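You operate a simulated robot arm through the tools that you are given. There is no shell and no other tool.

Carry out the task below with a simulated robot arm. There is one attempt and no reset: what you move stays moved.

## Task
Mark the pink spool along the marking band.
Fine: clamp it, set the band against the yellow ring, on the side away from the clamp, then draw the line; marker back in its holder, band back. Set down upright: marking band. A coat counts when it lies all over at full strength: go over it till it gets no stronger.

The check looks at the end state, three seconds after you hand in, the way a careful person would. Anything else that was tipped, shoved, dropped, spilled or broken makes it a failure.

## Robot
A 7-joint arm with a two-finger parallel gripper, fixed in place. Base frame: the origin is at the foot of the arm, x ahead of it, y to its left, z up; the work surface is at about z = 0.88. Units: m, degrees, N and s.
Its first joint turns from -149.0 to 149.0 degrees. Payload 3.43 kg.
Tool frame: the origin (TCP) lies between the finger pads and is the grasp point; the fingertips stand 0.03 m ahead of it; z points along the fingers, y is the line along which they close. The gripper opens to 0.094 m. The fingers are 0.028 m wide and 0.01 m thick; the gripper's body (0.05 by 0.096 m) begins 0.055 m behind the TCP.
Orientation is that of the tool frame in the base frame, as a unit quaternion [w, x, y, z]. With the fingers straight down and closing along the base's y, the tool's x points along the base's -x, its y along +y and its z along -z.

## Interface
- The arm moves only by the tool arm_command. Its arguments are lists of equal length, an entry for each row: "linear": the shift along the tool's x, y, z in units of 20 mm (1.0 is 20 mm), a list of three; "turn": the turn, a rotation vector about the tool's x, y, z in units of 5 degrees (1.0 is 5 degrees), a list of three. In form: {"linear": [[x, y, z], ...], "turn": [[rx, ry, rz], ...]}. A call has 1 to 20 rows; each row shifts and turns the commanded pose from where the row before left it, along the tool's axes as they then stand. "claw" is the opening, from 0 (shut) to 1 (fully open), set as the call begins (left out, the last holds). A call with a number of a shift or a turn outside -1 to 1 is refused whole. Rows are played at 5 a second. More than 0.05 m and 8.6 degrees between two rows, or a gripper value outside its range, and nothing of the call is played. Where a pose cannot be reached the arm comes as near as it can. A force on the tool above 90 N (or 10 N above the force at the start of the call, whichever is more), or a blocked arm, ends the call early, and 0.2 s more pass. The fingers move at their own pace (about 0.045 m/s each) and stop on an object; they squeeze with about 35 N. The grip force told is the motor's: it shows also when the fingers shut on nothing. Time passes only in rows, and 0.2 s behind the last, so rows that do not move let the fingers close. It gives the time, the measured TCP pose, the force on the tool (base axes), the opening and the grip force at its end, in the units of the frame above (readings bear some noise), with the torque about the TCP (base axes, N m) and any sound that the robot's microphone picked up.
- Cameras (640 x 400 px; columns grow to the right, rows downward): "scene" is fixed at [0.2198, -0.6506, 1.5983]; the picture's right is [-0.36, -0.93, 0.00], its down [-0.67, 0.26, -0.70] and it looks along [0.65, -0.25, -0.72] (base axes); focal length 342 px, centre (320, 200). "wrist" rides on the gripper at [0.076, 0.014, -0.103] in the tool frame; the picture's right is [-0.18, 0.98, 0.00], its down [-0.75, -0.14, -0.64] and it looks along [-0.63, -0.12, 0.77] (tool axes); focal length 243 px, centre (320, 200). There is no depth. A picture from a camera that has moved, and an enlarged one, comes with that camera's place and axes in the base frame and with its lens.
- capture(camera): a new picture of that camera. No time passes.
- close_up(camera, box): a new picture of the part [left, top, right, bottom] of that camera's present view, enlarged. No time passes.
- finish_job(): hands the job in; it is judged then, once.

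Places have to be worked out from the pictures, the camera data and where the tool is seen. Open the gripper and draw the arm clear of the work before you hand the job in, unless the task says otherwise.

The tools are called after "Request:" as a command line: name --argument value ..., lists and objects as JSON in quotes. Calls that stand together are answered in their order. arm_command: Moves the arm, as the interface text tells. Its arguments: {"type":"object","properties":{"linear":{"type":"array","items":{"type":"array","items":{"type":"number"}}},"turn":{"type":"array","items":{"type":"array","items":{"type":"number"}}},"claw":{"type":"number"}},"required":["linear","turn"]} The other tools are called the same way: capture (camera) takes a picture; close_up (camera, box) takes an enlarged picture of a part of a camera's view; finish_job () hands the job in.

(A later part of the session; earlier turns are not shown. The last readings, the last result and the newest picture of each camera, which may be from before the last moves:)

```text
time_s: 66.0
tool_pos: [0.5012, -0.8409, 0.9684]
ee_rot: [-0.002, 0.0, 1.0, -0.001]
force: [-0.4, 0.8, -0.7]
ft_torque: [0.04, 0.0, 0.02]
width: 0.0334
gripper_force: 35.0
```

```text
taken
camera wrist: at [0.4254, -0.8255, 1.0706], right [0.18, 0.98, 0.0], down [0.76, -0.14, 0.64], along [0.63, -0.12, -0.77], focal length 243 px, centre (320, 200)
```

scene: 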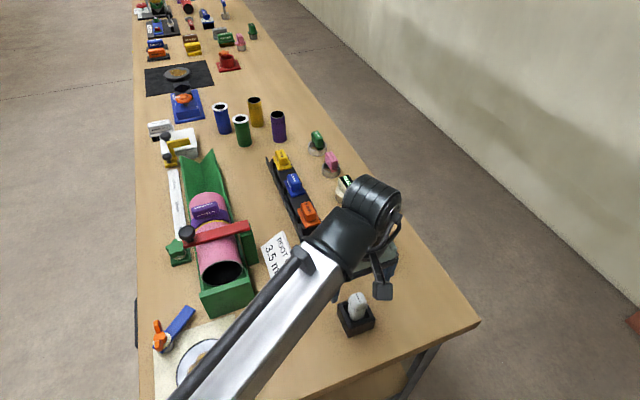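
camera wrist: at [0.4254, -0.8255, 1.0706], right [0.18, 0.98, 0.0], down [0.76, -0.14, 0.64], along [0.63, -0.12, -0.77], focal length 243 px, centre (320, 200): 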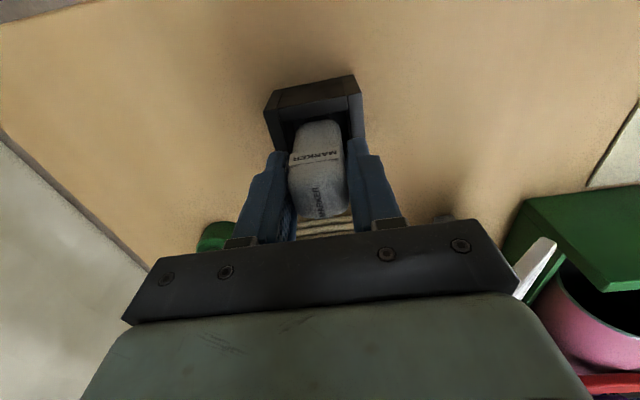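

Gripped (33 mm). I note the home pose (0.501, -0.840, 0.968), lift the marker straight out and look at its tip.

Request:
arm_command --linear '[[0, 0, -0.3], [0, 0, -0.5], [0, 0, -0.8], [0, 0, -0.8], [0, 0, -0.9], [0, 0, -0.9], [0, 0, -0.9], [0, 0, -0.9], [0, 0, -0.9], [0, 0, -0.9], [0, 0, -0.9], [0, 0, -0.9], [0, 0, 0]]' --turn '[[0, 0, 0], [0, 0, 0], [0, 0, 0], [0, 0, 0], [0, 0, 0], [0, 0, 0], [0, 0, 0], [0, 0, 0], [0, 0, 0], [0, 0, 0], [0, 0, 0], [0, 0, 0], [0, 0, 0]]'

Request:
capture --camera "wrist"

Request:
capture --camera "scene"

```text
time_s: 68.8
tool_pos: [0.5008, -0.8405, 1.1584]
ee_rot: [-0.003, 0.001, 1.0, 0.0]
force: [0.4, -0.4, 0.0]
ft_torque: [0.0, 0.01, -0.03]
width: 0.0333
gripper_force: 35.0
```

```text
taken
camera wrist: at [0.4258, -0.8258, 1.2608], right [0.18, 0.98, 0.0], down [0.76, -0.14, 0.64], along [0.63, -0.12, -0.77], focal length 243 px, centre (320, 200)
```

wrist: 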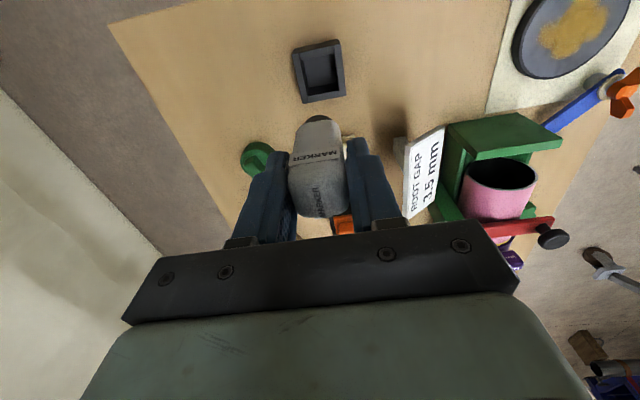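

```text
taken
```

scene: 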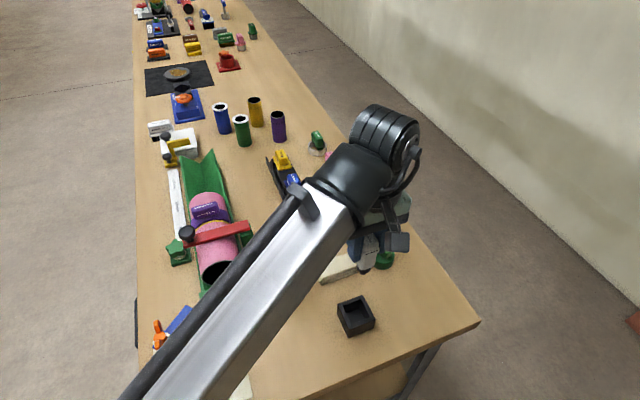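

Request:
close_up --camera "scene" --box '[320, 210, 420, 290]'

Request:
close_up --camera "wrist" --box '[260, 90, 380, 240]'

Request:
close_up --camera "wrist" --box '[280, 30, 360, 120]'

```text
5.00 times, centred on (370, 250) of scene
camera zoom: at [0.2198, -0.6506, 1.5983], right [-0.36, -0.93, 0.0], down [-0.67, 0.26, -0.7], along [0.65, -0.25, -0.72], focal length 1710 px, centre (70, -50)
```

zoom: 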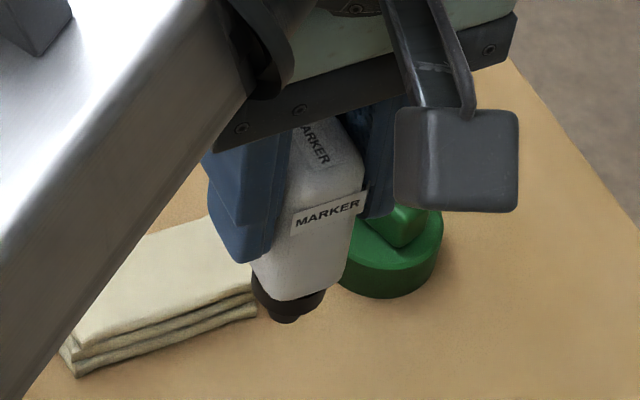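

```text
2.67 times, centred on (320, 165) of wrist
camera zoom: at [0.4258, -0.8258, 1.2608], right [0.18, 0.98, 0.0], down [0.76, -0.14, 0.64], along [0.63, -0.12, -0.77], focal length 647 px, centre (320, 293)
```

zoom: 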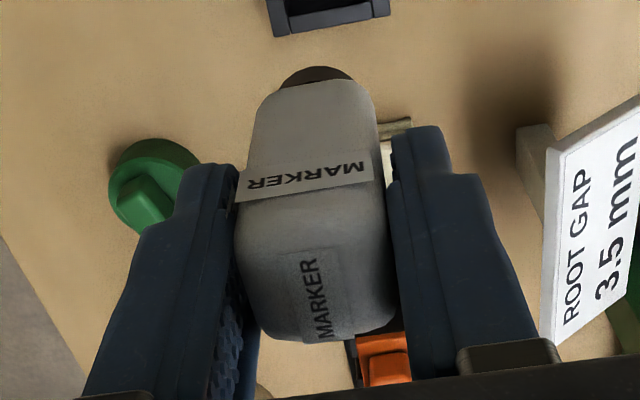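

```text
4.44 times, centred on (320, 75) of wrist
camera zoom: at [0.4258, -0.8258, 1.2608], right [0.18, 0.98, 0.0], down [0.76, -0.14, 0.64], along [0.63, -0.12, -0.77], focal length 1078 px, centre (320, 756)
```

zoom: 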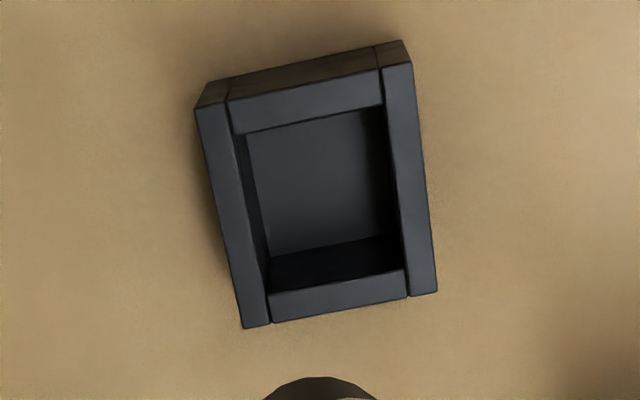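

The marker has a black collar and a smaller nib below. I zoom in on the nib to get its size and offset.

Request:
close_up --camera "scene" --box '[355, 240, 395, 280]'

```text
10.00 times, centred on (375, 260) of scene
camera zoom: at [0.2198, -0.6506, 1.5983], right [-0.36, -0.93, 0.0], down [-0.67, 0.26, -0.7], along [0.65, -0.25, -0.72], focal length 3420 px, centre (-230, -400)
```

zoom: 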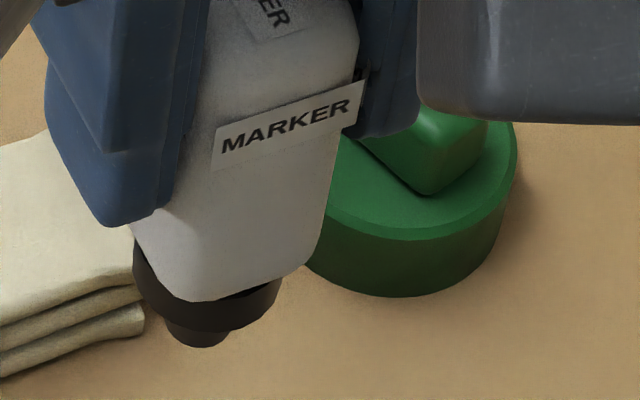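

The nib (about Ø12 mm) ends about 82 mm below the TCP, with a Ø26 collar above it, so it can ride along the band's edge under the block's overhang. I carry the marker high over to above the ring, between clamp and band.

Request:
arm_command --linear '[[0, 0, -0.75], [0, 0, -0.75], [0, 0, -0.75], [-0.88, 0.755, 0], [-0.88, 0.755, 0], [-0.88, 0.755, 0], [-0.88, 0.755, 0], [-0.88, 0.755, 0], [-0.88, 0.755, 0], [-0.88, 0.755, 0], [-0.88, 0.755, 0], [-0.88, 0.755, 0], [-0.88, 0.755, 0], [-0.88, 0.755, 0], [-0.88, 0.755, 0], [-0.88, 0.755, 0], [-0.88, 0.755, 0], [-0.88, 0.755, 0], [-0.88, 0.755, 0], [0, 0, 0]]' --turn '[[0, 0, 0], [0, 0, 0], [0, 0, 0], [0, 0, 0], [0, 0, 0], [0, 0, 0], [0, 0, 0], [0, 0, 0], [0, 0, 0], [0, 0, 0], [0, 0, 0], [0, 0, 0], [0, 0, 0], [0, 0, 0], [0, 0, 0], [0, 0, 0], [0, 0, 0], [0, 0, 0], [0, 0, 0], [0, 0, 0]]'

Request:
capture --camera "wrist"

Request:
capture --camera "scene"

```text
time_s: 73.0
tool_pos: [0.783, -0.5992, 1.2031]
ee_rot: [-0.002, 0.001, 1.0, 0.0]
force: [-0.9, 0.2, -0.3]
ft_torque: [-0.01, -0.01, -0.01]
width: 0.0335
gripper_force: 34.8
```

```text
taken
camera wrist: at [0.7067, -0.5851, 1.3065], right [0.18, 0.98, 0.0], down [0.76, -0.14, 0.64], along [0.63, -0.12, -0.77], focal length 243 px, centre (320, 200)
```

wrist: 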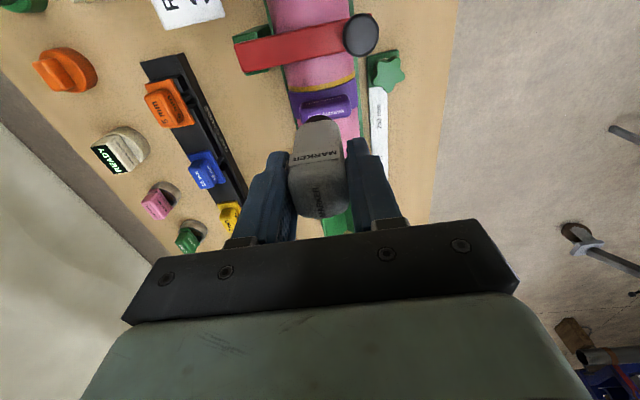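

```text
taken
```

scene: 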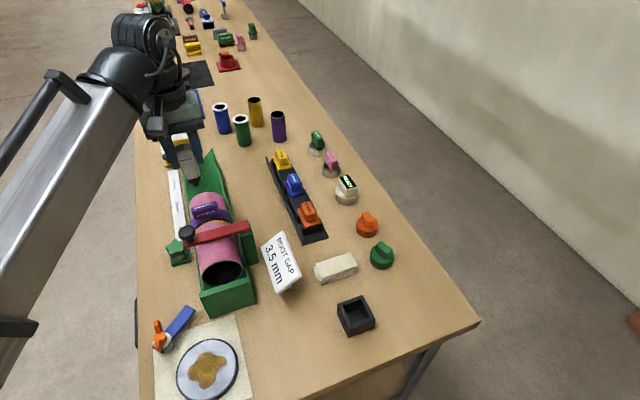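

I zoom in from both cameras to relate nib, band edge and ring.

Request:
close_up --camera "wrist" --box '[270, 50, 380, 150]'

Request:
close_up --camera "scene" --box '[160, 130, 260, 260]'

```text
4.00 times, centred on (325, 100) of wrist
camera zoom: at [0.7067, -0.5851, 1.3065], right [0.18, 0.98, 0.0], down [0.76, -0.14, 0.64], along [0.63, -0.12, -0.77], focal length 970 px, centre (300, 600)
```

zoom: 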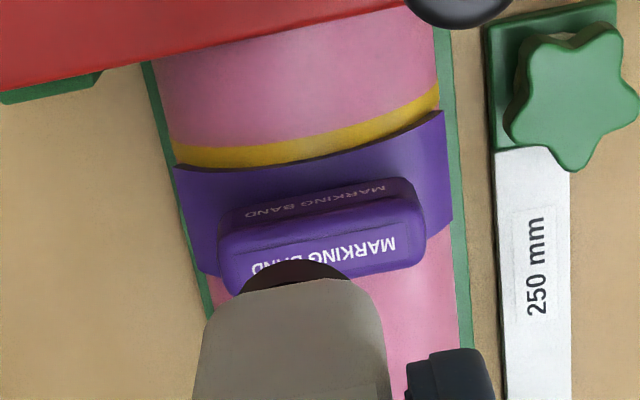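

```text
3.08 times, centred on (210, 195) of scene
camera zoom: at [0.2198, -0.6506, 1.5983], right [-0.36, -0.93, 0.0], down [-0.67, 0.26, -0.7], along [0.65, -0.25, -0.72], focal length 1052 px, centre (658, 215)
```

zoom: 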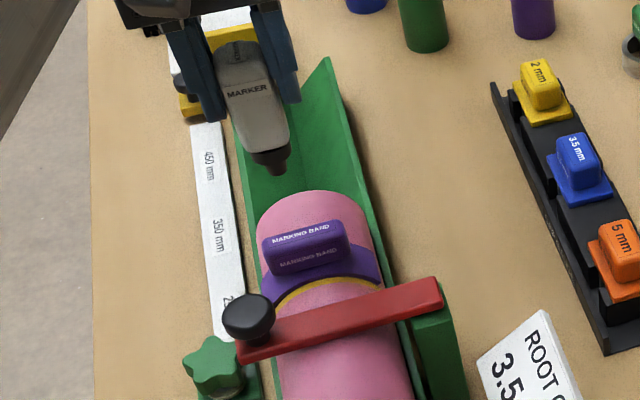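

The scene camera has a clear view of the nib now; I enlarge it.

Request:
close_up --camera "scene" --box '[180, 150, 220, 190]'

Request:
close_up --camera "scene" --box '[185, 190, 245, 240]'

```text
10.00 times, centred on (200, 170) of scene
camera zoom: at [0.2198, -0.6506, 1.5983], right [-0.36, -0.93, 0.0], down [-0.67, 0.26, -0.7], along [0.65, -0.25, -0.72], focal length 3420 px, centre (1520, 500)
```

zoom: 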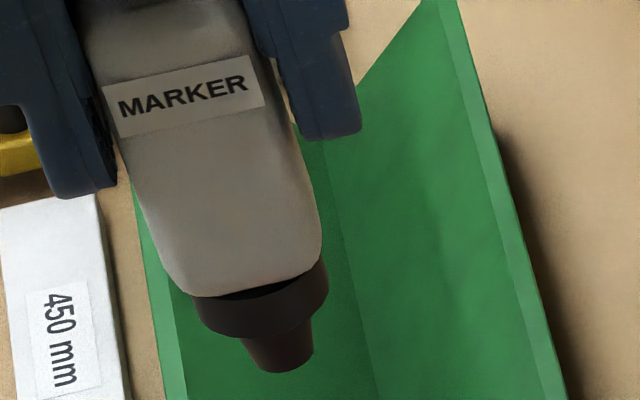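

```text
8.00 times, centred on (215, 215) of scene
camera zoom: at [0.2198, -0.6506, 1.5983], right [-0.36, -0.93, 0.0], down [-0.67, 0.26, -0.7], along [0.65, -0.25, -0.72], focal length 2736 px, centre (1160, 80)
```

zoom: 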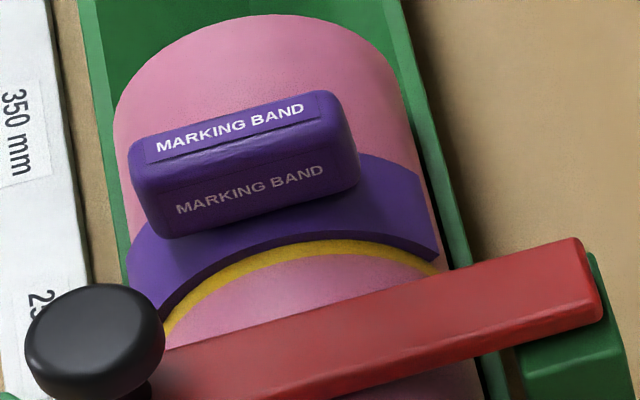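

The nib is a short cone about 11 mm across at its tip, 82.6 mm below the TCP. I lower it to about 15–20 mm above the spool's crest over the ring and compare in the scene view.

Request:
arm_command --linear '[[0, 0, 0.8], [0, 0, 0.8], [0, 0, 0.8], [0, 0, 0.8], [0, 0, 0.8], [0, 0, 0.7], [0, 0, 0.3], [0, 0, 0]]' --turn '[[0, 0, 0], [0, 0, 0], [0, 0, 0], [0, 0, 0], [0, 0, 0], [0, 0, 0], [0, 0, 0], [0, 0, 0]]'

Request:
close_up --camera "scene" --box '[185, 190, 245, 240]'

Request:
close_up --camera "wrist" --box '[250, 40, 390, 150]'

```text
time_s: 74.8
tool_pos: [0.7827, -0.6005, 1.1048]
ee_rot: [-0.002, -0.001, 1.0, 0.001]
force: [-0.5, -0.9, 0.0]
ft_torque: [-0.03, 0.0, 0.0]
width: 0.0337
gripper_force: 35.5
```

```text
8.00 times, centred on (215, 215) of scene
camera zoom: at [0.2198, -0.6506, 1.5983], right [-0.36, -0.93, 0.0], down [-0.67, 0.26, -0.7], along [0.65, -0.25, -0.72], focal length 2736 px, centre (1160, 80)
```

zoom: 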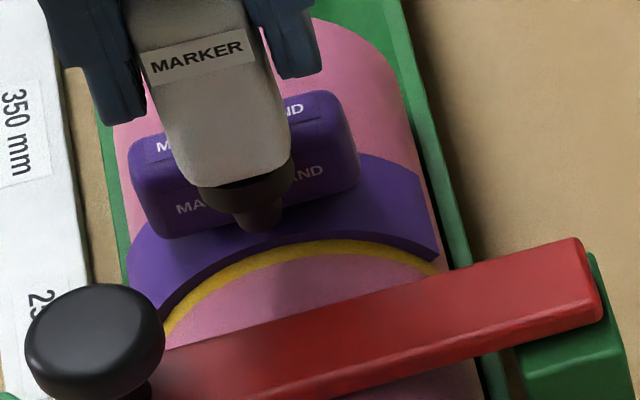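

```text
3.64 times, centred on (320, 95) of wrist
camera zoom: at [0.7078, -0.5848, 1.2078], right [0.18, 0.98, 0.0], down [0.76, -0.14, 0.64], along [0.63, -0.12, -0.77], focal length 882 px, centre (320, 582)
```

zoom: 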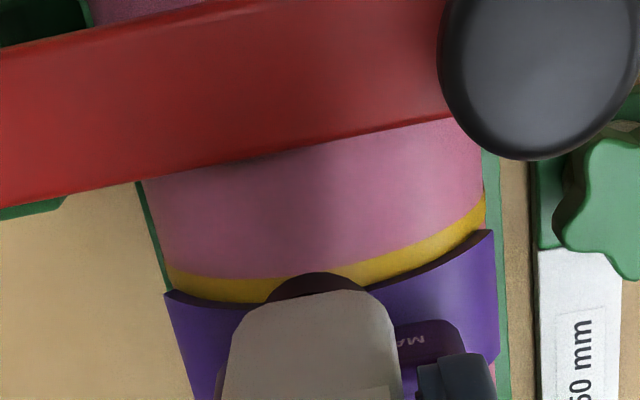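

The nib's centre is at x ≈ 0.7825, over the ring (0.783–0.789) with about 1 mm to the band's edge. To keep collar and body clear of the block I lean the marker 5° away from the band (top toward -x), keeping the tip in place.

Request:
arm_command --linear '[[0.18, 0, 0], [0.18, 0, 0.015], [0, 0, 0]]' --turn '[[0, -0.5, 0], [0, -0.5, 0], [0, 0, 0]]'

Request:
close_up --camera "scene" --box '[185, 190, 245, 240]'

Request:
close_up --camera "wrist" --box '[250, 40, 390, 150]'

```text
time_s: 75.6
tool_pos: [0.7774, -0.6003, 1.1041]
ee_rot: [0.042, 0.0, 0.999, -0.001]
force: [-0.3, -0.3, -0.4]
ft_torque: [-0.01, 0.04, -0.02]
width: 0.0334
gripper_force: 35.2
```

```text
8.00 times, centred on (215, 215) of scene
camera zoom: at [0.2198, -0.6506, 1.5983], right [-0.36, -0.93, 0.0], down [-0.67, 0.26, -0.7], along [0.65, -0.25, -0.72], focal length 2736 px, centre (1160, 80)
```

zoom: 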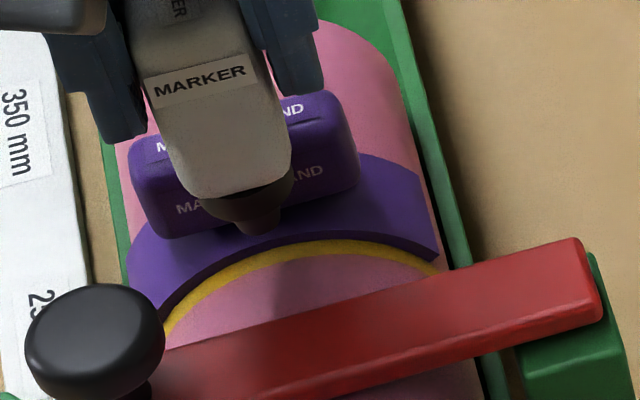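

```text
3.64 times, centred on (320, 95) of wrist
camera zoom: at [0.692, -0.5842, 1.1999], right [0.18, 0.98, 0.02], down [0.7, -0.14, 0.7], along [0.69, -0.12, -0.71], focal length 882 px, centre (320, 582)
```

zoom: 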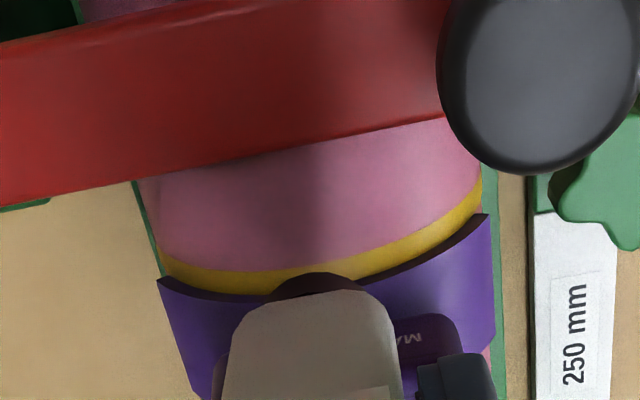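

The lean is 4.8° and the nib is still over the ring. I lower it vertically to just above the surface.

Request:
arm_command --linear '[[0.026, 0, 0.299], [0.026, 0, 0.299], [0.017, 0, 0.2], [0, 0, 0]]' --turn '[[0, 0, 0], [0, 0, 0], [0, 0, 0], [0, 0, 0]]'

Request:
close_up --camera "scene" --box '[185, 190, 245, 240]'

Request:
close_up --camera "wrist" --box '[250, 40, 390, 150]'

```text
time_s: 76.6
tool_pos: [0.7756, -0.6001, 1.0856]
ee_rot: [0.042, 0.001, 0.999, 0.0]
force: [1.3, -0.8, -0.4]
ft_torque: [0.0, -0.01, 0.0]
width: 0.0335
gripper_force: 35.6
```

```text
8.00 times, centred on (215, 215) of scene
camera zoom: at [0.2198, -0.6506, 1.5983], right [-0.36, -0.93, 0.0], down [-0.67, 0.26, -0.7], along [0.65, -0.25, -0.72], focal length 2736 px, centre (1160, 80)
```

zoom: 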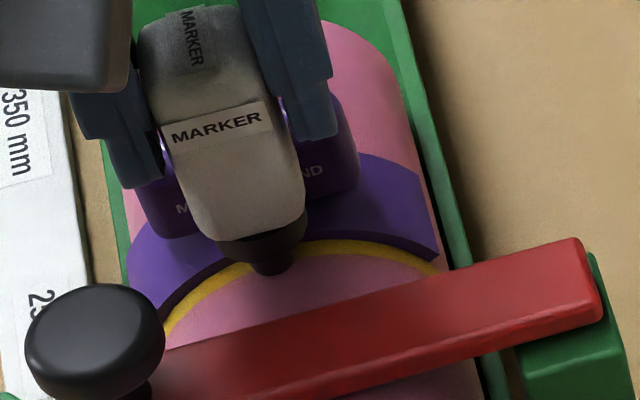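

```text
3.64 times, centred on (320, 95) of wrist
camera zoom: at [0.6925, -0.5841, 1.1823], right [0.18, 0.98, 0.02], down [0.7, -0.14, 0.7], along [0.69, -0.12, -0.71], focal length 882 px, centre (320, 582)
```

zoom: 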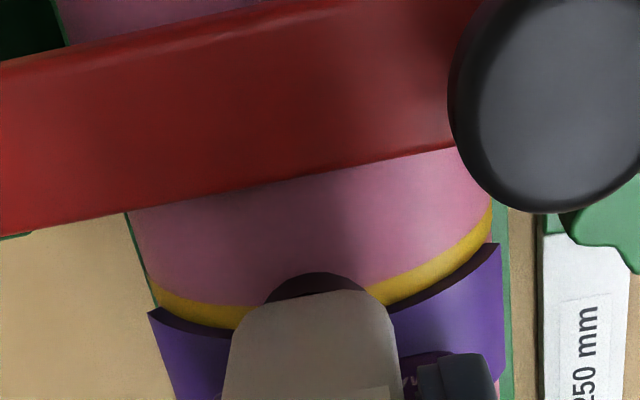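

The tip is at about z 1.003, still no force. I lower in 1 mm steps to find contact.

Request:
arm_command --linear '[[0.004, 0, 0.05], [0.004, 0, 0.05], [0, 0, 0]]' --turn '[[0, 0, 0], [0, 0, 0], [0, 0, 0]]'

```text
time_s: 77.4
tool_pos: [0.7769, -0.6002, 1.0839]
ee_rot: [0.041, 0.0, 0.999, 0.001]
force: [0.8, -0.7, -0.2]
ft_torque: [0.01, 0.0, 0.0]
width: 0.0336
gripper_force: 35.3
```

Still free at TCP z ≈ 1.084; two more millimetres.

Request:
arm_command --linear '[[0.004, 0, 0.05], [0.004, 0, 0.05], [0, 0, 0]]' --turn '[[0, 0, 0], [0, 0, 0], [0, 0, 0]]'

Request:
close_up --camera "scene" --box '[185, 190, 245, 240]'

```text
time_s: 78.2
tool_pos: [0.7759, -0.6, 1.0837]
ee_rot: [0.042, -0.001, 0.999, 0.0]
force: [2.2, -1.2, 22.0]
ft_torque: [-0.06, -0.19, 0.02]
width: 0.0335
gripper_force: 35.0
```

```text
8.00 times, centred on (215, 215) of scene
camera zoom: at [0.2198, -0.6506, 1.5983], right [-0.36, -0.93, 0.0], down [-0.67, 0.26, -0.7], along [0.65, -0.25, -0.72], focal length 2736 px, centre (1160, 80)
```

zoom: 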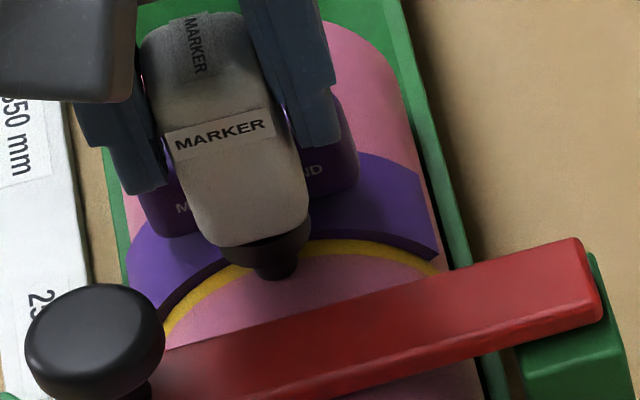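

Contact with 22 N at TCP z ≈ 1.0835 (crest z ≈ 1.001). I ease off half a millimetre and make a short trial stroke of ±5° around the crest, then look for the mark.

Request:
arm_command --linear '[[-0.002, 0, -0.025], [0.0005, 0.2766, 0.006], [0.0005, 0.2766, 0.006], [0.0005, -0.2766, 0.006], [0.0005, -0.2766, 0.006], [0.0005, -0.2766, 0.006], [0.0005, -0.2766, 0.006], [0, 0, 0]]' --turn '[[0, 0, 0], [0.498, 0, -0.0435], [0.498, 0, -0.0435], [-0.498, 0, 0.0435], [-0.498, 0, 0.0435], [-0.498, 0, 0.0435], [-0.498, 0, 0.0435], [0, 0, 0]]'

Request:
close_up --camera "scene" --box '[185, 190, 245, 240]'

Request:
close_up --camera "wrist" --box '[250, 40, 390, 150]'

```text
time_s: 80.0
tool_pos: [0.7793, -0.61, 1.0816]
ee_rot: [0.042, 0.001, 0.998, 0.044]
force: [-0.7, -1.2, 5.1]
ft_torque: [-0.02, 0.02, 0.03]
width: 0.0336
gripper_force: 34.5
```

```text
8.00 times, centred on (215, 215) of scene
camera zoom: at [0.2198, -0.6506, 1.5983], right [-0.36, -0.93, 0.0], down [-0.67, 0.26, -0.7], along [0.65, -0.25, -0.72], focal length 2736 px, centre (1160, 80)
```

zoom: 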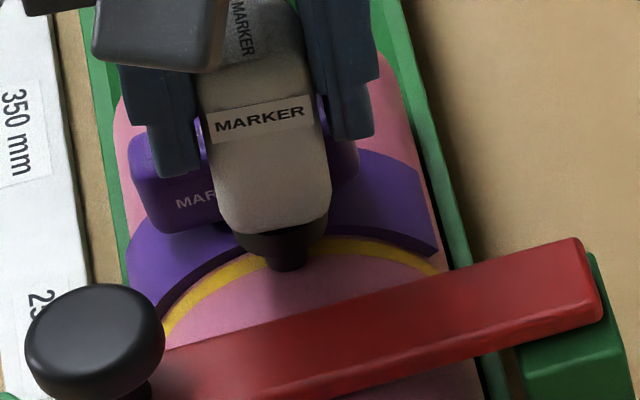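

```text
3.64 times, centred on (320, 95) of wrist
camera zoom: at [0.6941, -0.6037, 1.1796], right [0.18, 0.98, 0.1], down [0.7, -0.2, 0.69], along [0.69, -0.06, -0.72], focal length 882 px, centre (320, 582)
```

zoom: 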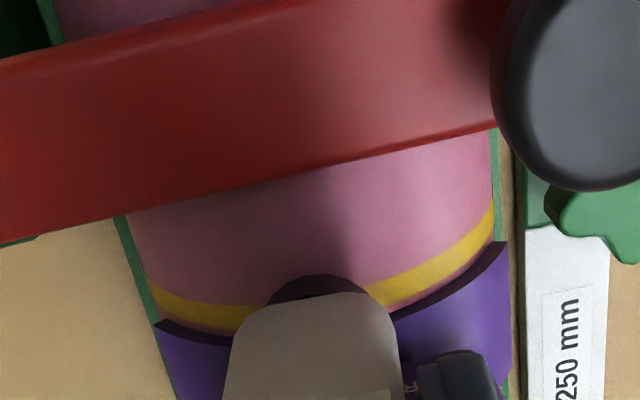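

The contact force is 5 N and I see no obvious mark yet. I zoom in around the nib.

Request:
close_up --camera "scene" --box '[203, 212, 238, 237]'

Request:
close_up --camera "wrist" --box '[270, 80, 370, 150]'

```text
16.00 times, centred on (220, 224) of scene
camera zoom: at [0.2198, -0.6506, 1.5983], right [-0.36, -0.93, 0.0], down [-0.67, 0.26, -0.7], along [0.65, -0.25, -0.72], focal length 5472 px, centre (1912, -192)
```

zoom: 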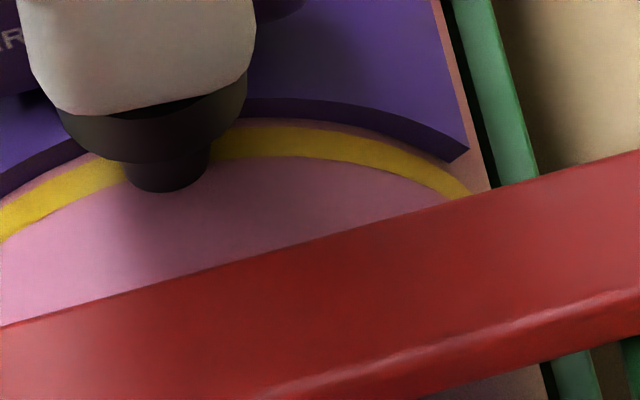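

```text
5.71 times, centred on (320, 115) of wrist
camera zoom: at [0.6941, -0.6037, 1.1796], right [0.18, 0.98, 0.1], down [0.7, -0.2, 0.69], along [0.69, -0.06, -0.72], focal length 1386 px, centre (320, 686)
```

zoom: 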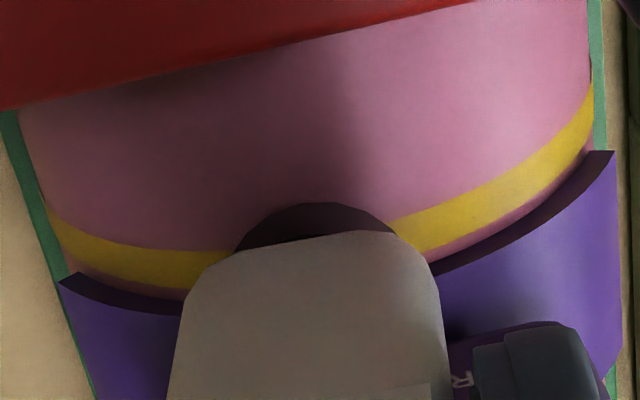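

No mark is evident beside the nib, and a thin pink strip shows between ring and band. I lift the marker straight up a few centimetres to inspect the stroked area.

Request:
arm_command --linear '[[-0.026, 0, -0.299], [-0.06, 0, -0.7], [-0.08, 0, -0.9], [-0.08, 0, -0.9], [0, 0, 0]]' --turn '[[0, 0, 0], [0, 0, 0], [0, 0, 0], [0, 0, 0], [0, 0, 0]]'

Request:
close_up --camera "scene" --box '[195, 205, 240, 235]'

Request:
close_up --camera "wrist" --box '[270, 30, 390, 130]'

```text
time_s: 81.2
tool_pos: [0.7771, -0.616, 1.1393]
ee_rot: [0.042, 0.002, 0.998, 0.043]
force: [0.5, 0.7, -0.9]
ft_torque: [-0.02, 0.01, -0.01]
width: 0.0333
gripper_force: 35.0
```

```text
13.33 times, centred on (218, 220) of scene
camera zoom: at [0.2198, -0.6506, 1.5983], right [-0.36, -0.93, 0.0], down [-0.67, 0.26, -0.7], along [0.65, -0.25, -0.72], focal length 4560 px, centre (1687, -67)
```

zoom: 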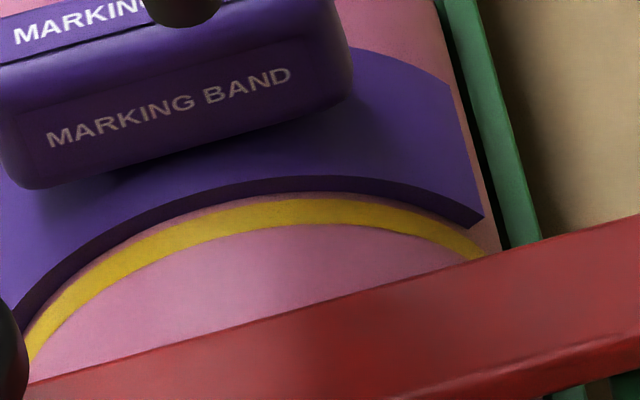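

```text
4.00 times, centred on (330, 80) of wrist
camera zoom: at [0.6923, -0.6083, 1.2361], right [0.18, 0.98, 0.1], down [0.7, -0.2, 0.69], along [0.69, -0.06, -0.72], focal length 970 px, centre (280, 680)
```

zoom: 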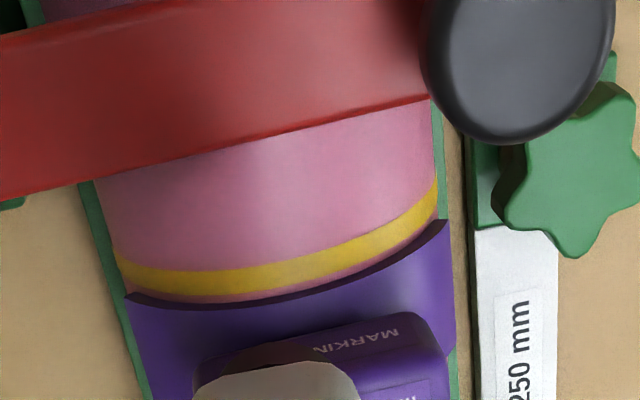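

There is no mark at all on the ring side, and the band now sits about 1.5 mm off the ring. So the line seems to belong on the band's other, free edge. I lift clear, straighten the marker, lean it the other way (top toward +x) and move over to the band's far side at height.

Request:
arm_command --linear '[[0, 0, -0.5], [0, 0, -0.2], [0, 0, 0], [-0.6, 0.17, -0.052], [-0.71, 0.17, -0.062], [-0.71, 0.17, -0.062], [-0.71, 0.17, -0.062], [-0.71, 0.17, -0.062], [0, 0, 0], [0, 0, 0]]' --turn '[[0.996, 0, -0.087], [0, 1, 0], [0, 1, 0], [0, 0, 0], [0, 0, 0], [0, 0, 0], [0, 0, 0], [0, 0, 0], [0, 0, 0], [0, 0, 0]]'

Request:
capture --camera "wrist"

Request:
close_up --camera "scene" --box '[170, 170, 250, 240]'

```text
time_s: 83.4
tool_pos: [0.8442, -0.597, 1.1518]
ee_rot: [-0.046, 0.0, 0.999, 0.0]
force: [-0.3, 0.8, -0.6]
ft_torque: [0.02, 0.02, -0.04]
width: 0.0336
gripper_force: 35.0
```

```text
taken
camera wrist: at [0.7778, -0.5833, 1.2618], right [0.18, 0.98, -0.02], down [0.81, -0.14, 0.57], along [0.56, -0.12, -0.82], focal length 243 px, centre (320, 200)
```

wrist: 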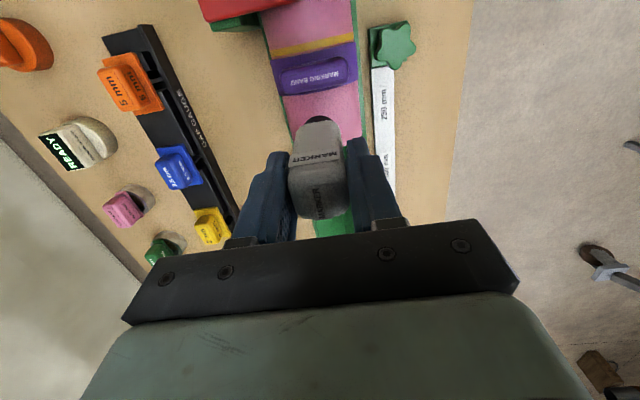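

```text
5.71 times, centred on (210, 205) of scene
camera zoom: at [0.2198, -0.6506, 1.5983], right [-0.36, -0.93, 0.0], down [-0.67, 0.26, -0.7], along [0.65, -0.25, -0.72], focal length 1954 px, centre (949, 171)
```

zoom: 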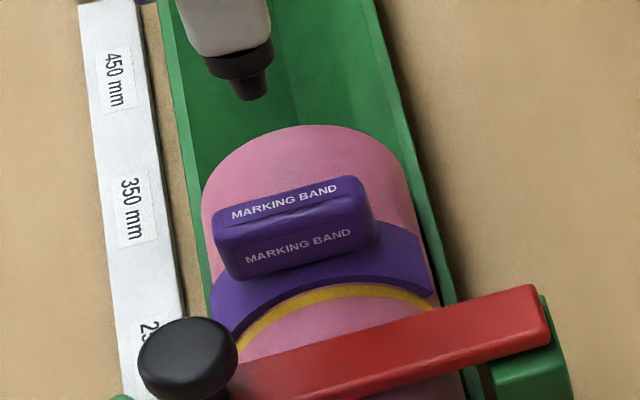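

I zoom into the wrist view to measure the band's far edge and the strip at the ring.

Request:
close_up --camera "wrist" --box '[250, 0, 390, 130]'

```text
3.08 times, centred on (320, 65) of wrist
camera zoom: at [0.7778, -0.5833, 1.2618], right [0.18, 0.98, -0.02], down [0.81, -0.14, 0.57], along [0.56, -0.12, -0.82], focal length 746 px, centre (320, 615)
```

zoom: 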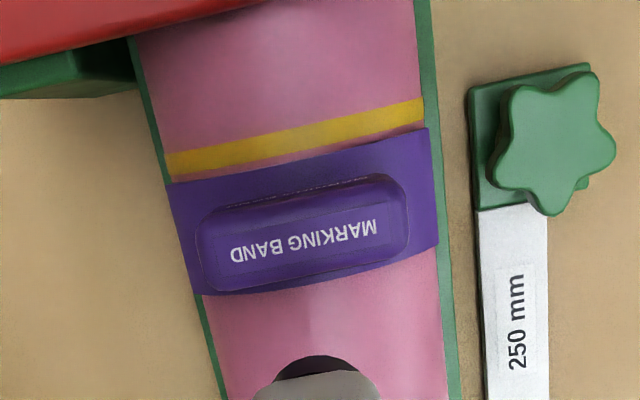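

The band's near edge is about 2 mm from the ring (ring to x 0.787, band 0.789–0.824). I lower the nib beside the band's far edge, hovering 1–2 mm above the spool, to nudge the band back against the ring.

Request:
arm_command --linear '[[-0.069, 0, 0.747], [-0.069, 0, 0.747], [-0.069, 0, 0.747], [-0.069, 0, 0.747], [-0.023, 0, 0.25], [0, 0, 0]]' --turn '[[0, 0, 0], [0, 0, 0], [0, 0, 0], [0, 0, 0], [0, 0, 0], [0, 0, 0]]'

Request:
close_up --camera "wrist" --box '[230, 0, 410, 150]'

Request:
close_up --camera "scene" --box '[180, 180, 250, 235]'

```text
time_s: 84.8
tool_pos: [0.8426, -0.5986, 1.0881]
ee_rot: [-0.045, 0.0, 0.999, 0.0]
force: [0.0, -0.6, -0.4]
ft_torque: [0.02, -0.01, -0.01]
width: 0.0336
gripper_force: 34.7
```

```text
2.67 times, centred on (320, 75) of wrist
camera zoom: at [0.7765, -0.5836, 1.1974], right [0.18, 0.98, -0.02], down [0.81, -0.14, 0.57], along [0.56, -0.12, -0.82], focal length 647 px, centre (320, 533)
```

zoom: 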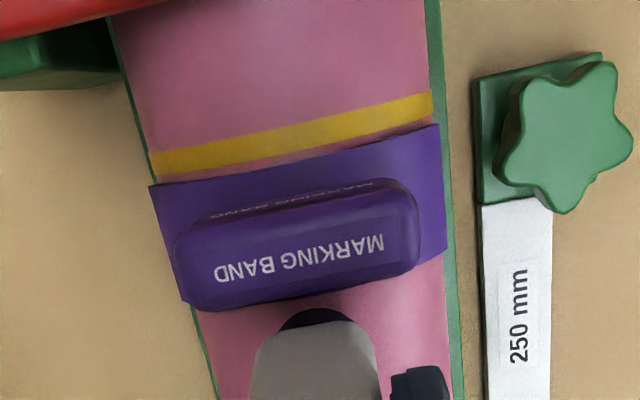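

```text
7.27 times, centred on (215, 208) of scene
camera zoom: at [0.2198, -0.6506, 1.5983], right [-0.36, -0.93, 0.0], down [-0.67, 0.26, -0.7], along [0.65, -0.25, -0.72], focal length 2487 px, centre (1084, 146)
```

zoom: 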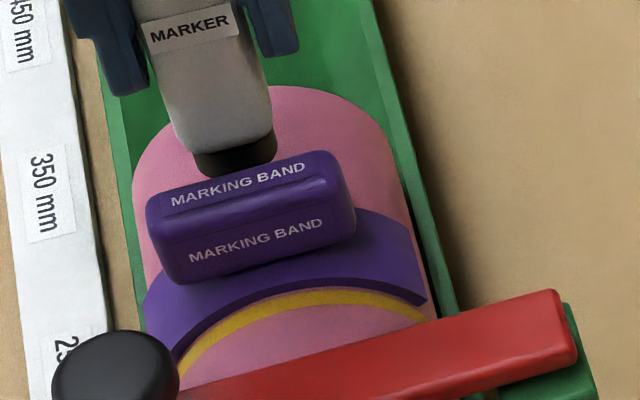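

The tip is about 5 mm above the surface at x ≈ 0.834. I lower 3 mm more and creep toward the band in -x.

Request:
arm_command --linear '[[-0.013, 0, 0.14], [0.1, 0, 0.009], [0.1, 0, 0.009], [0.05, 0, 0.0046], [0, 0, 0]]' --turn '[[0, 0, 0], [0, 0, 0], [0, 0, 0], [0, 0, 0], [0, 0, 0]]'

Request:
close_up --camera "wrist" --box '[230, 0, 410, 150]'

```text
time_s: 86.0
tool_pos: [0.8393, -0.5987, 1.0848]
ee_rot: [-0.045, 0.0, 0.999, -0.001]
force: [-0.6, -0.6, -0.4]
ft_torque: [0.0, 0.0, 0.03]
width: 0.0336
gripper_force: 35.0
```

```text
2.67 times, centred on (320, 75) of wrist
camera zoom: at [0.7734, -0.5841, 1.1938], right [0.18, 0.98, -0.02], down [0.81, -0.14, 0.57], along [0.56, -0.12, -0.82], focal length 647 px, centre (320, 533)
```

zoom: 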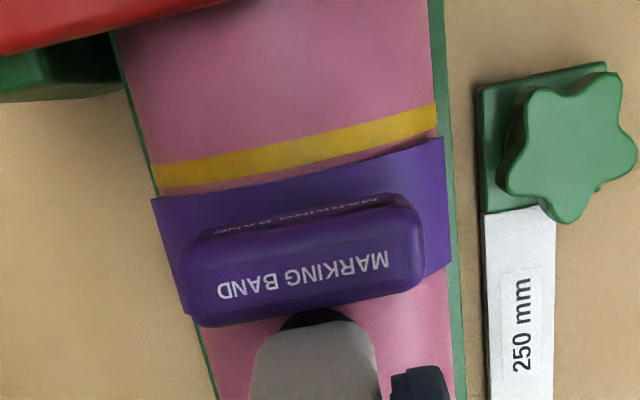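

The tip is at x ≈ 0.831, right next to the band's far edge. I push in 1 mm steps.

Request:
arm_command --linear '[[0.05, 0, 0.0046], [0.05, 0, 0.0046], [0, 0, 0]]' --turn '[[0, 0, 0], [0, 0, 0], [0, 0, 0]]'

Request:
close_up --camera "wrist" --box '[230, 0, 410, 150]'

```text
time_s: 86.8
tool_pos: [0.8377, -0.599, 1.0845]
ee_rot: [-0.045, 0.0, 0.999, 0.0]
force: [0.1, -0.6, -0.9]
ft_torque: [0.01, -0.03, -0.01]
width: 0.0337
gripper_force: 34.6
```

```text
2.67 times, centred on (320, 75) of wrist
camera zoom: at [0.7717, -0.5836, 1.1937], right [0.18, 0.98, -0.02], down [0.81, -0.14, 0.57], along [0.56, -0.12, -0.82], focal length 647 px, centre (320, 533)
```

zoom: 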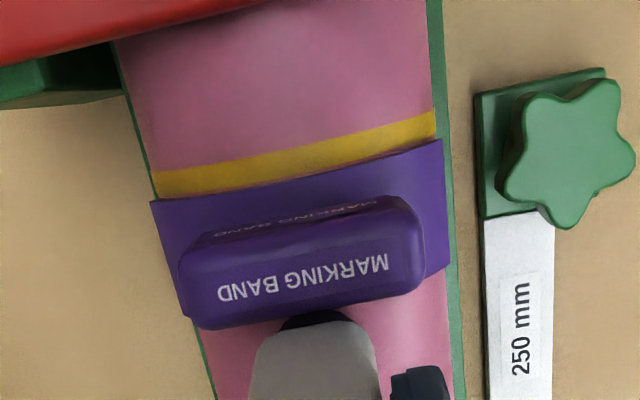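

The gap has halved to about 1 mm; the band follows squarely. One more millimetre.

Request:
arm_command --linear '[[0.05, 0, 0.0046], [0, 0, 0]]' --turn '[[0, 0, 0], [0, 0, 0]]'

Request:
close_up --camera "wrist" --box '[250, 30, 370, 110]'

Request:
close_up --camera "scene" --box '[195, 205, 240, 235]'

```text
time_s: 87.4
tool_pos: [0.8371, -0.5984, 1.0845]
ee_rot: [-0.045, 0.0, 0.999, -0.001]
force: [0.3, 0.6, -0.2]
ft_torque: [-0.04, -0.02, 0.01]
width: 0.0336
gripper_force: 34.9
```

```text
5.00 times, centred on (310, 70) of wrist
camera zoom: at [0.7703, -0.5836, 1.1931], right [0.18, 0.98, -0.02], down [0.81, -0.14, 0.57], along [0.56, -0.12, -0.82], focal length 1213 px, centre (370, 850)
```

zoom: 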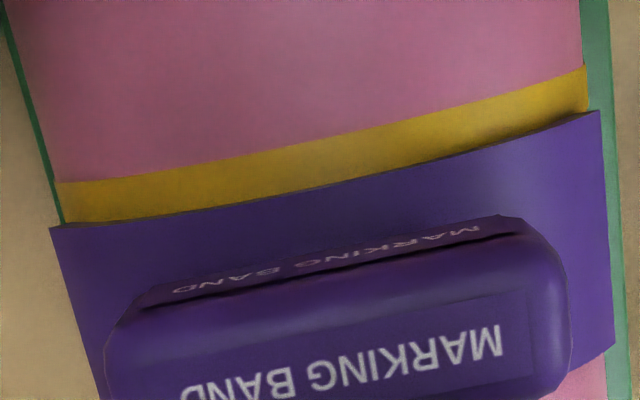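

```text
13.33 times, centred on (218, 220) of scene
camera zoom: at [0.2198, -0.6506, 1.5983], right [-0.36, -0.93, 0.0], down [-0.67, 0.26, -0.7], along [0.65, -0.25, -0.72], focal length 4560 px, centre (1687, -67)
```

zoom: 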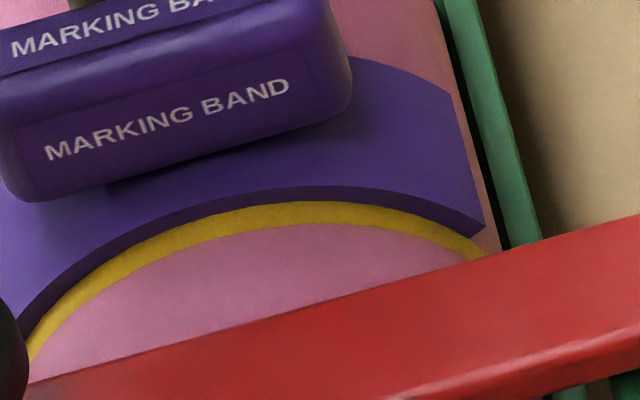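

The band is flush against the ring again (confirmed in the scene view). I back the nib off half a millimetre and lower it onto the spool along the band's free edge.

Request:
arm_command --linear '[[-0.03, 0, -0.0028], [-0.0046, 0, 0.05], [-0.0046, 0, 0.05], [0, 0, 0]]' --turn '[[0, 0, 0], [0, 0, 0], [0, 0, 0], [0, 0, 0]]'

```text
time_s: 88.4
tool_pos: [0.8368, -0.5976, 1.0843]
ee_rot: [-0.045, 0.0, 0.999, 0.001]
force: [-0.7, 3.2, 9.4]
ft_torque: [0.21, 0.06, 0.0]
width: 0.0335
gripper_force: 34.9
```

Contact with about 10 N. I make a short ±5° trial stroke here, then lift and look.

Request:
arm_command --linear '[[-0.001, 0.2766, 0.01], [-0.0006, 0.2766, 0.006], [-0.0006, -0.2766, 0.006], [-0.0006, -0.2766, 0.006], [-0.0006, -0.2766, 0.006], [-0.0006, -0.2766, 0.006], [-0.0006, 0.2766, 0.006], [-0.0006, 0.2766, 0.006], [0, 0, 0]]' --turn '[[0.498, 0, 0.046], [0.498, 0, 0.046], [-0.498, 0, -0.046], [-0.498, 0, -0.046], [-0.498, 0, -0.046], [-0.498, 0, -0.046], [0.498, 0, 0.046], [0.498, 0, 0.046], [0, 0, 0]]'

Request:
arm_command --linear '[[0.028, 0, -0.3], [0.055, 0, -0.6], [0.083, 0, -0.9], [-0.9, 0, -0.083], [-0.9, 0, -0.083], [-0.9, 0, -0.083], [0, 0, 0]]' --turn '[[0, 0, 0], [0, 0, 0], [0, 0, 0], [0, 0, 0], [0, 0, 0], [0, 0, 0], [0, 0, 0]]'

Request:
capture --camera "wrist"

Request:
close_up --camera "scene" --box '[180, 170, 250, 235]'

```text
time_s: 90.4
tool_pos: [0.8385, -0.5977, 1.0825]
ee_rot: [-0.045, 0.0, 0.999, 0.0]
force: [0.3, -2.4, 10.5]
ft_torque: [-0.2, 0.05, 0.0]
width: 0.0336
gripper_force: 34.7
```

```text
time_s: 92.0
tool_pos: [0.8923, -0.5965, 1.117]
ee_rot: [-0.045, 0.0, 0.999, 0.0]
force: [-0.7, 0.9, 0.3]
ft_torque: [0.03, -0.01, 0.01]
width: 0.0336
gripper_force: 35.2
```

```text
taken
camera wrist: at [0.8258, -0.5826, 1.2276], right [0.18, 0.98, -0.02], down [0.81, -0.14, 0.57], along [0.56, -0.12, -0.82], focal length 243 px, centre (320, 200)
```

wrist: 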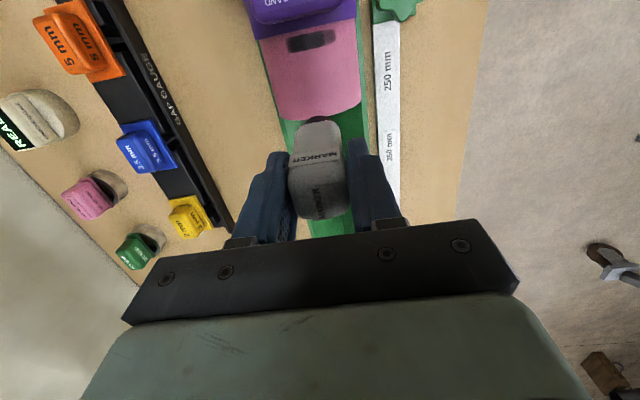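

```text
6.15 times, centred on (215, 202) of scene
camera zoom: at [0.2198, -0.6506, 1.5983], right [-0.36, -0.93, 0.0], down [-0.67, 0.26, -0.7], along [0.65, -0.25, -0.72], focal length 2105 px, centre (966, 185)
```

zoom: 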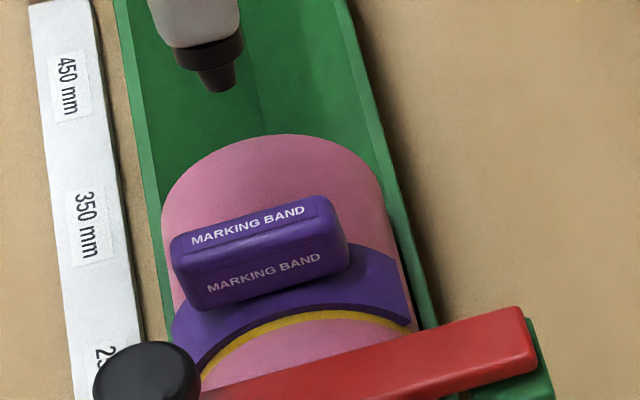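

A dark mark appeared along the band's free edge — this is the right side. I zoom in to judge its width, extent and strength.

Request:
close_up --camera "wrist" --box '[240, 0, 380, 130]'

Request:
close_up --camera "wrist" --box '[275, 15, 350, 65]'

```text
3.08 times, centred on (310, 65) of wrist
camera zoom: at [0.8258, -0.5826, 1.2276], right [0.18, 0.98, -0.02], down [0.81, -0.14, 0.57], along [0.56, -0.12, -0.82], focal length 746 px, centre (351, 615)
```

zoom: 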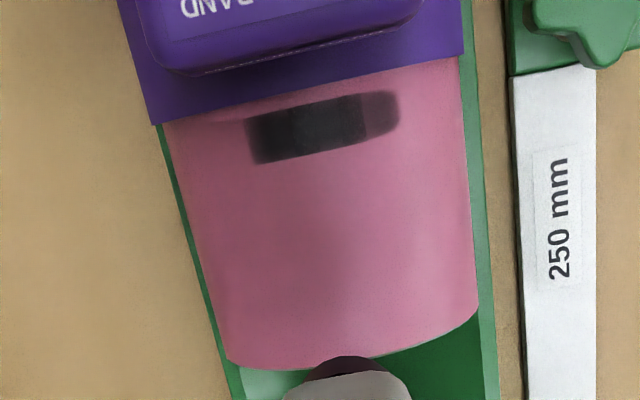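

```text
8.00 times, centred on (312, 40) of wrist
camera zoom: at [0.8258, -0.5826, 1.2276], right [0.18, 0.98, -0.02], down [0.81, -0.14, 0.57], along [0.56, -0.12, -0.82], focal length 1941 px, centre (380, 1480)
```

zoom: 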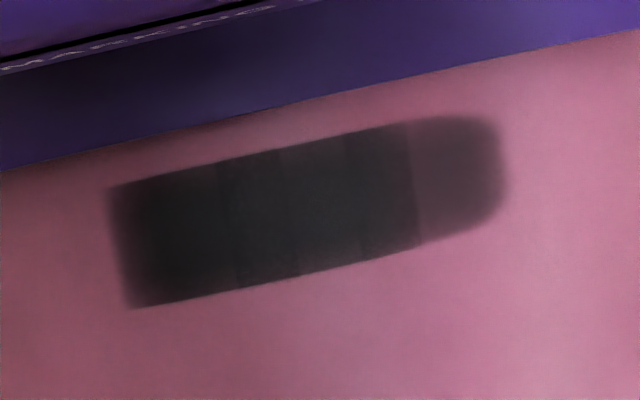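

The mark is about 10 mm wide (x 0.8246–0.8347), but 3 mm off the band edge (0.8215), so the real strokes should run snug along the edge. First I test, at a 3 cm standoff, whether the arm can follow the arc to -60° on the far side.

Request:
arm_command --linear '[[0.9, 0, 0.083], [0.9, 0, 0.083], [0, 0, 0], [-0.003, -0.683, 0.03], [-0.003, -0.683, 0.03], [-0.003, -0.683, 0.03], [-0.003, -0.683, 0.03], [-0.003, -0.683, 0.03], [-0.003, -0.683, 0.03], [0, 0, 0]]' --turn '[[0, 0, 0], [0, 0, 0], [0, 0, 0], [-0.996, 0, -0.092], [-0.996, 0, -0.092], [-0.996, 0, -0.092], [-0.996, 0, -0.092], [-0.996, 0, -0.092], [-0.996, 0, -0.092], [0, 0, 0]]'

Request:
capture --camera "scene"

Request:
capture --camera "wrist"

```text
time_s: 94.2
tool_pos: [0.8887, -0.6727, 0.9962]
ee_rot: [0.003, -0.006, 0.974, 0.226]
force: [-7.9, -14.4, 23.8]
ft_torque: [0.47, 0.26, 0.35]
width: 0.0336
gripper_force: 35.1
out of reach, approached as far as the arm can: row 5, 6, 7, 8, 9
```

```text
taken
```

scene: 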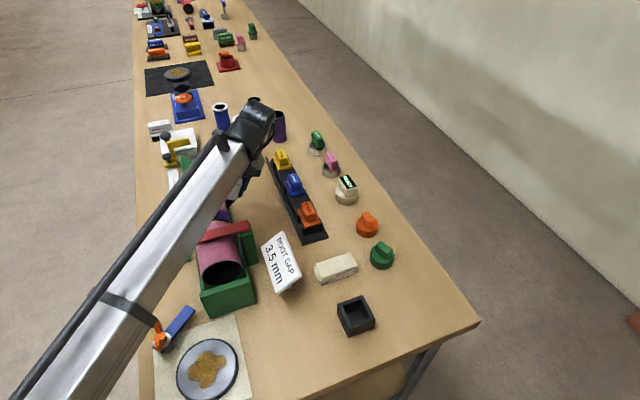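

```text
taken
camera wrist: at [0.8123, -0.7051, 1.0945], right [0.17, 0.88, 0.43], down [0.75, -0.4, 0.52], along [0.64, 0.24, -0.73], focal length 243 px, centre (320, 200)
```

wrist: 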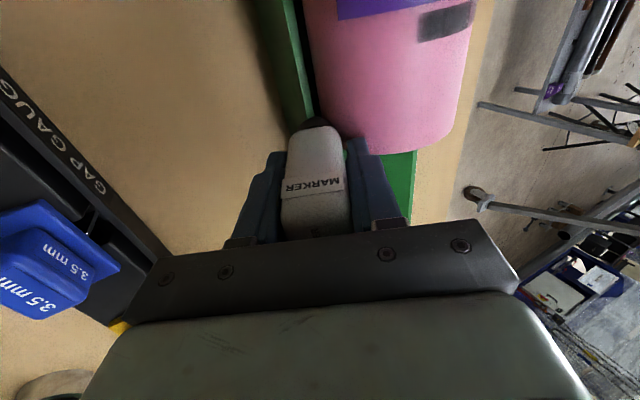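

The arm ran out of reach on that side and settled low with the nib against the spool's left side, and the marker seems to have slid in the grip. I look closely before moving anything.

Request:
close_up --camera "wrist" --box '[220, 60, 460, 240]'

Request:
close_up --camera "scene" --box '[180, 100, 290, 260]'

```text
2.22 times, centred on (340, 150) of wrist
camera zoom: at [0.8123, -0.7051, 1.0945], right [0.17, 0.88, 0.43], down [0.75, -0.4, 0.52], along [0.64, 0.24, -0.73], focal length 539 px, centre (276, 311)
```

zoom: 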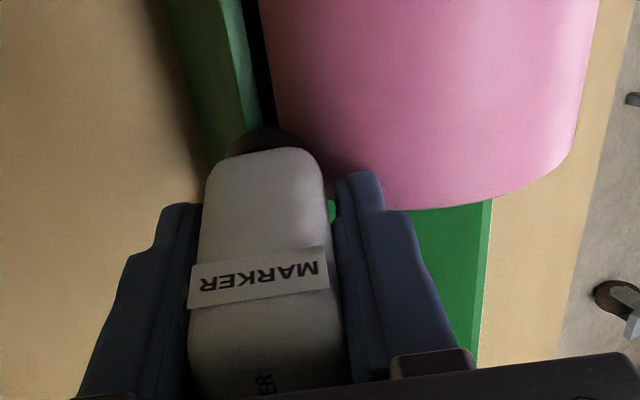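

```text
2.50 times, centred on (235, 180) of scene
camera zoom: at [0.2198, -0.6506, 1.5983], right [-0.36, -0.93, 0.0], down [-0.67, 0.26, -0.7], along [0.65, -0.25, -0.72], focal length 855 px, centre (532, 250)
```

zoom: 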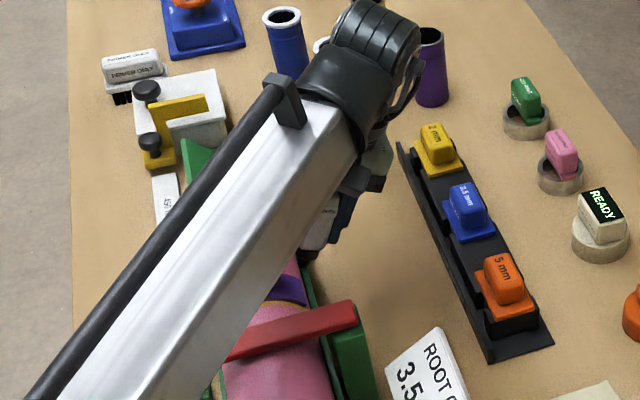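

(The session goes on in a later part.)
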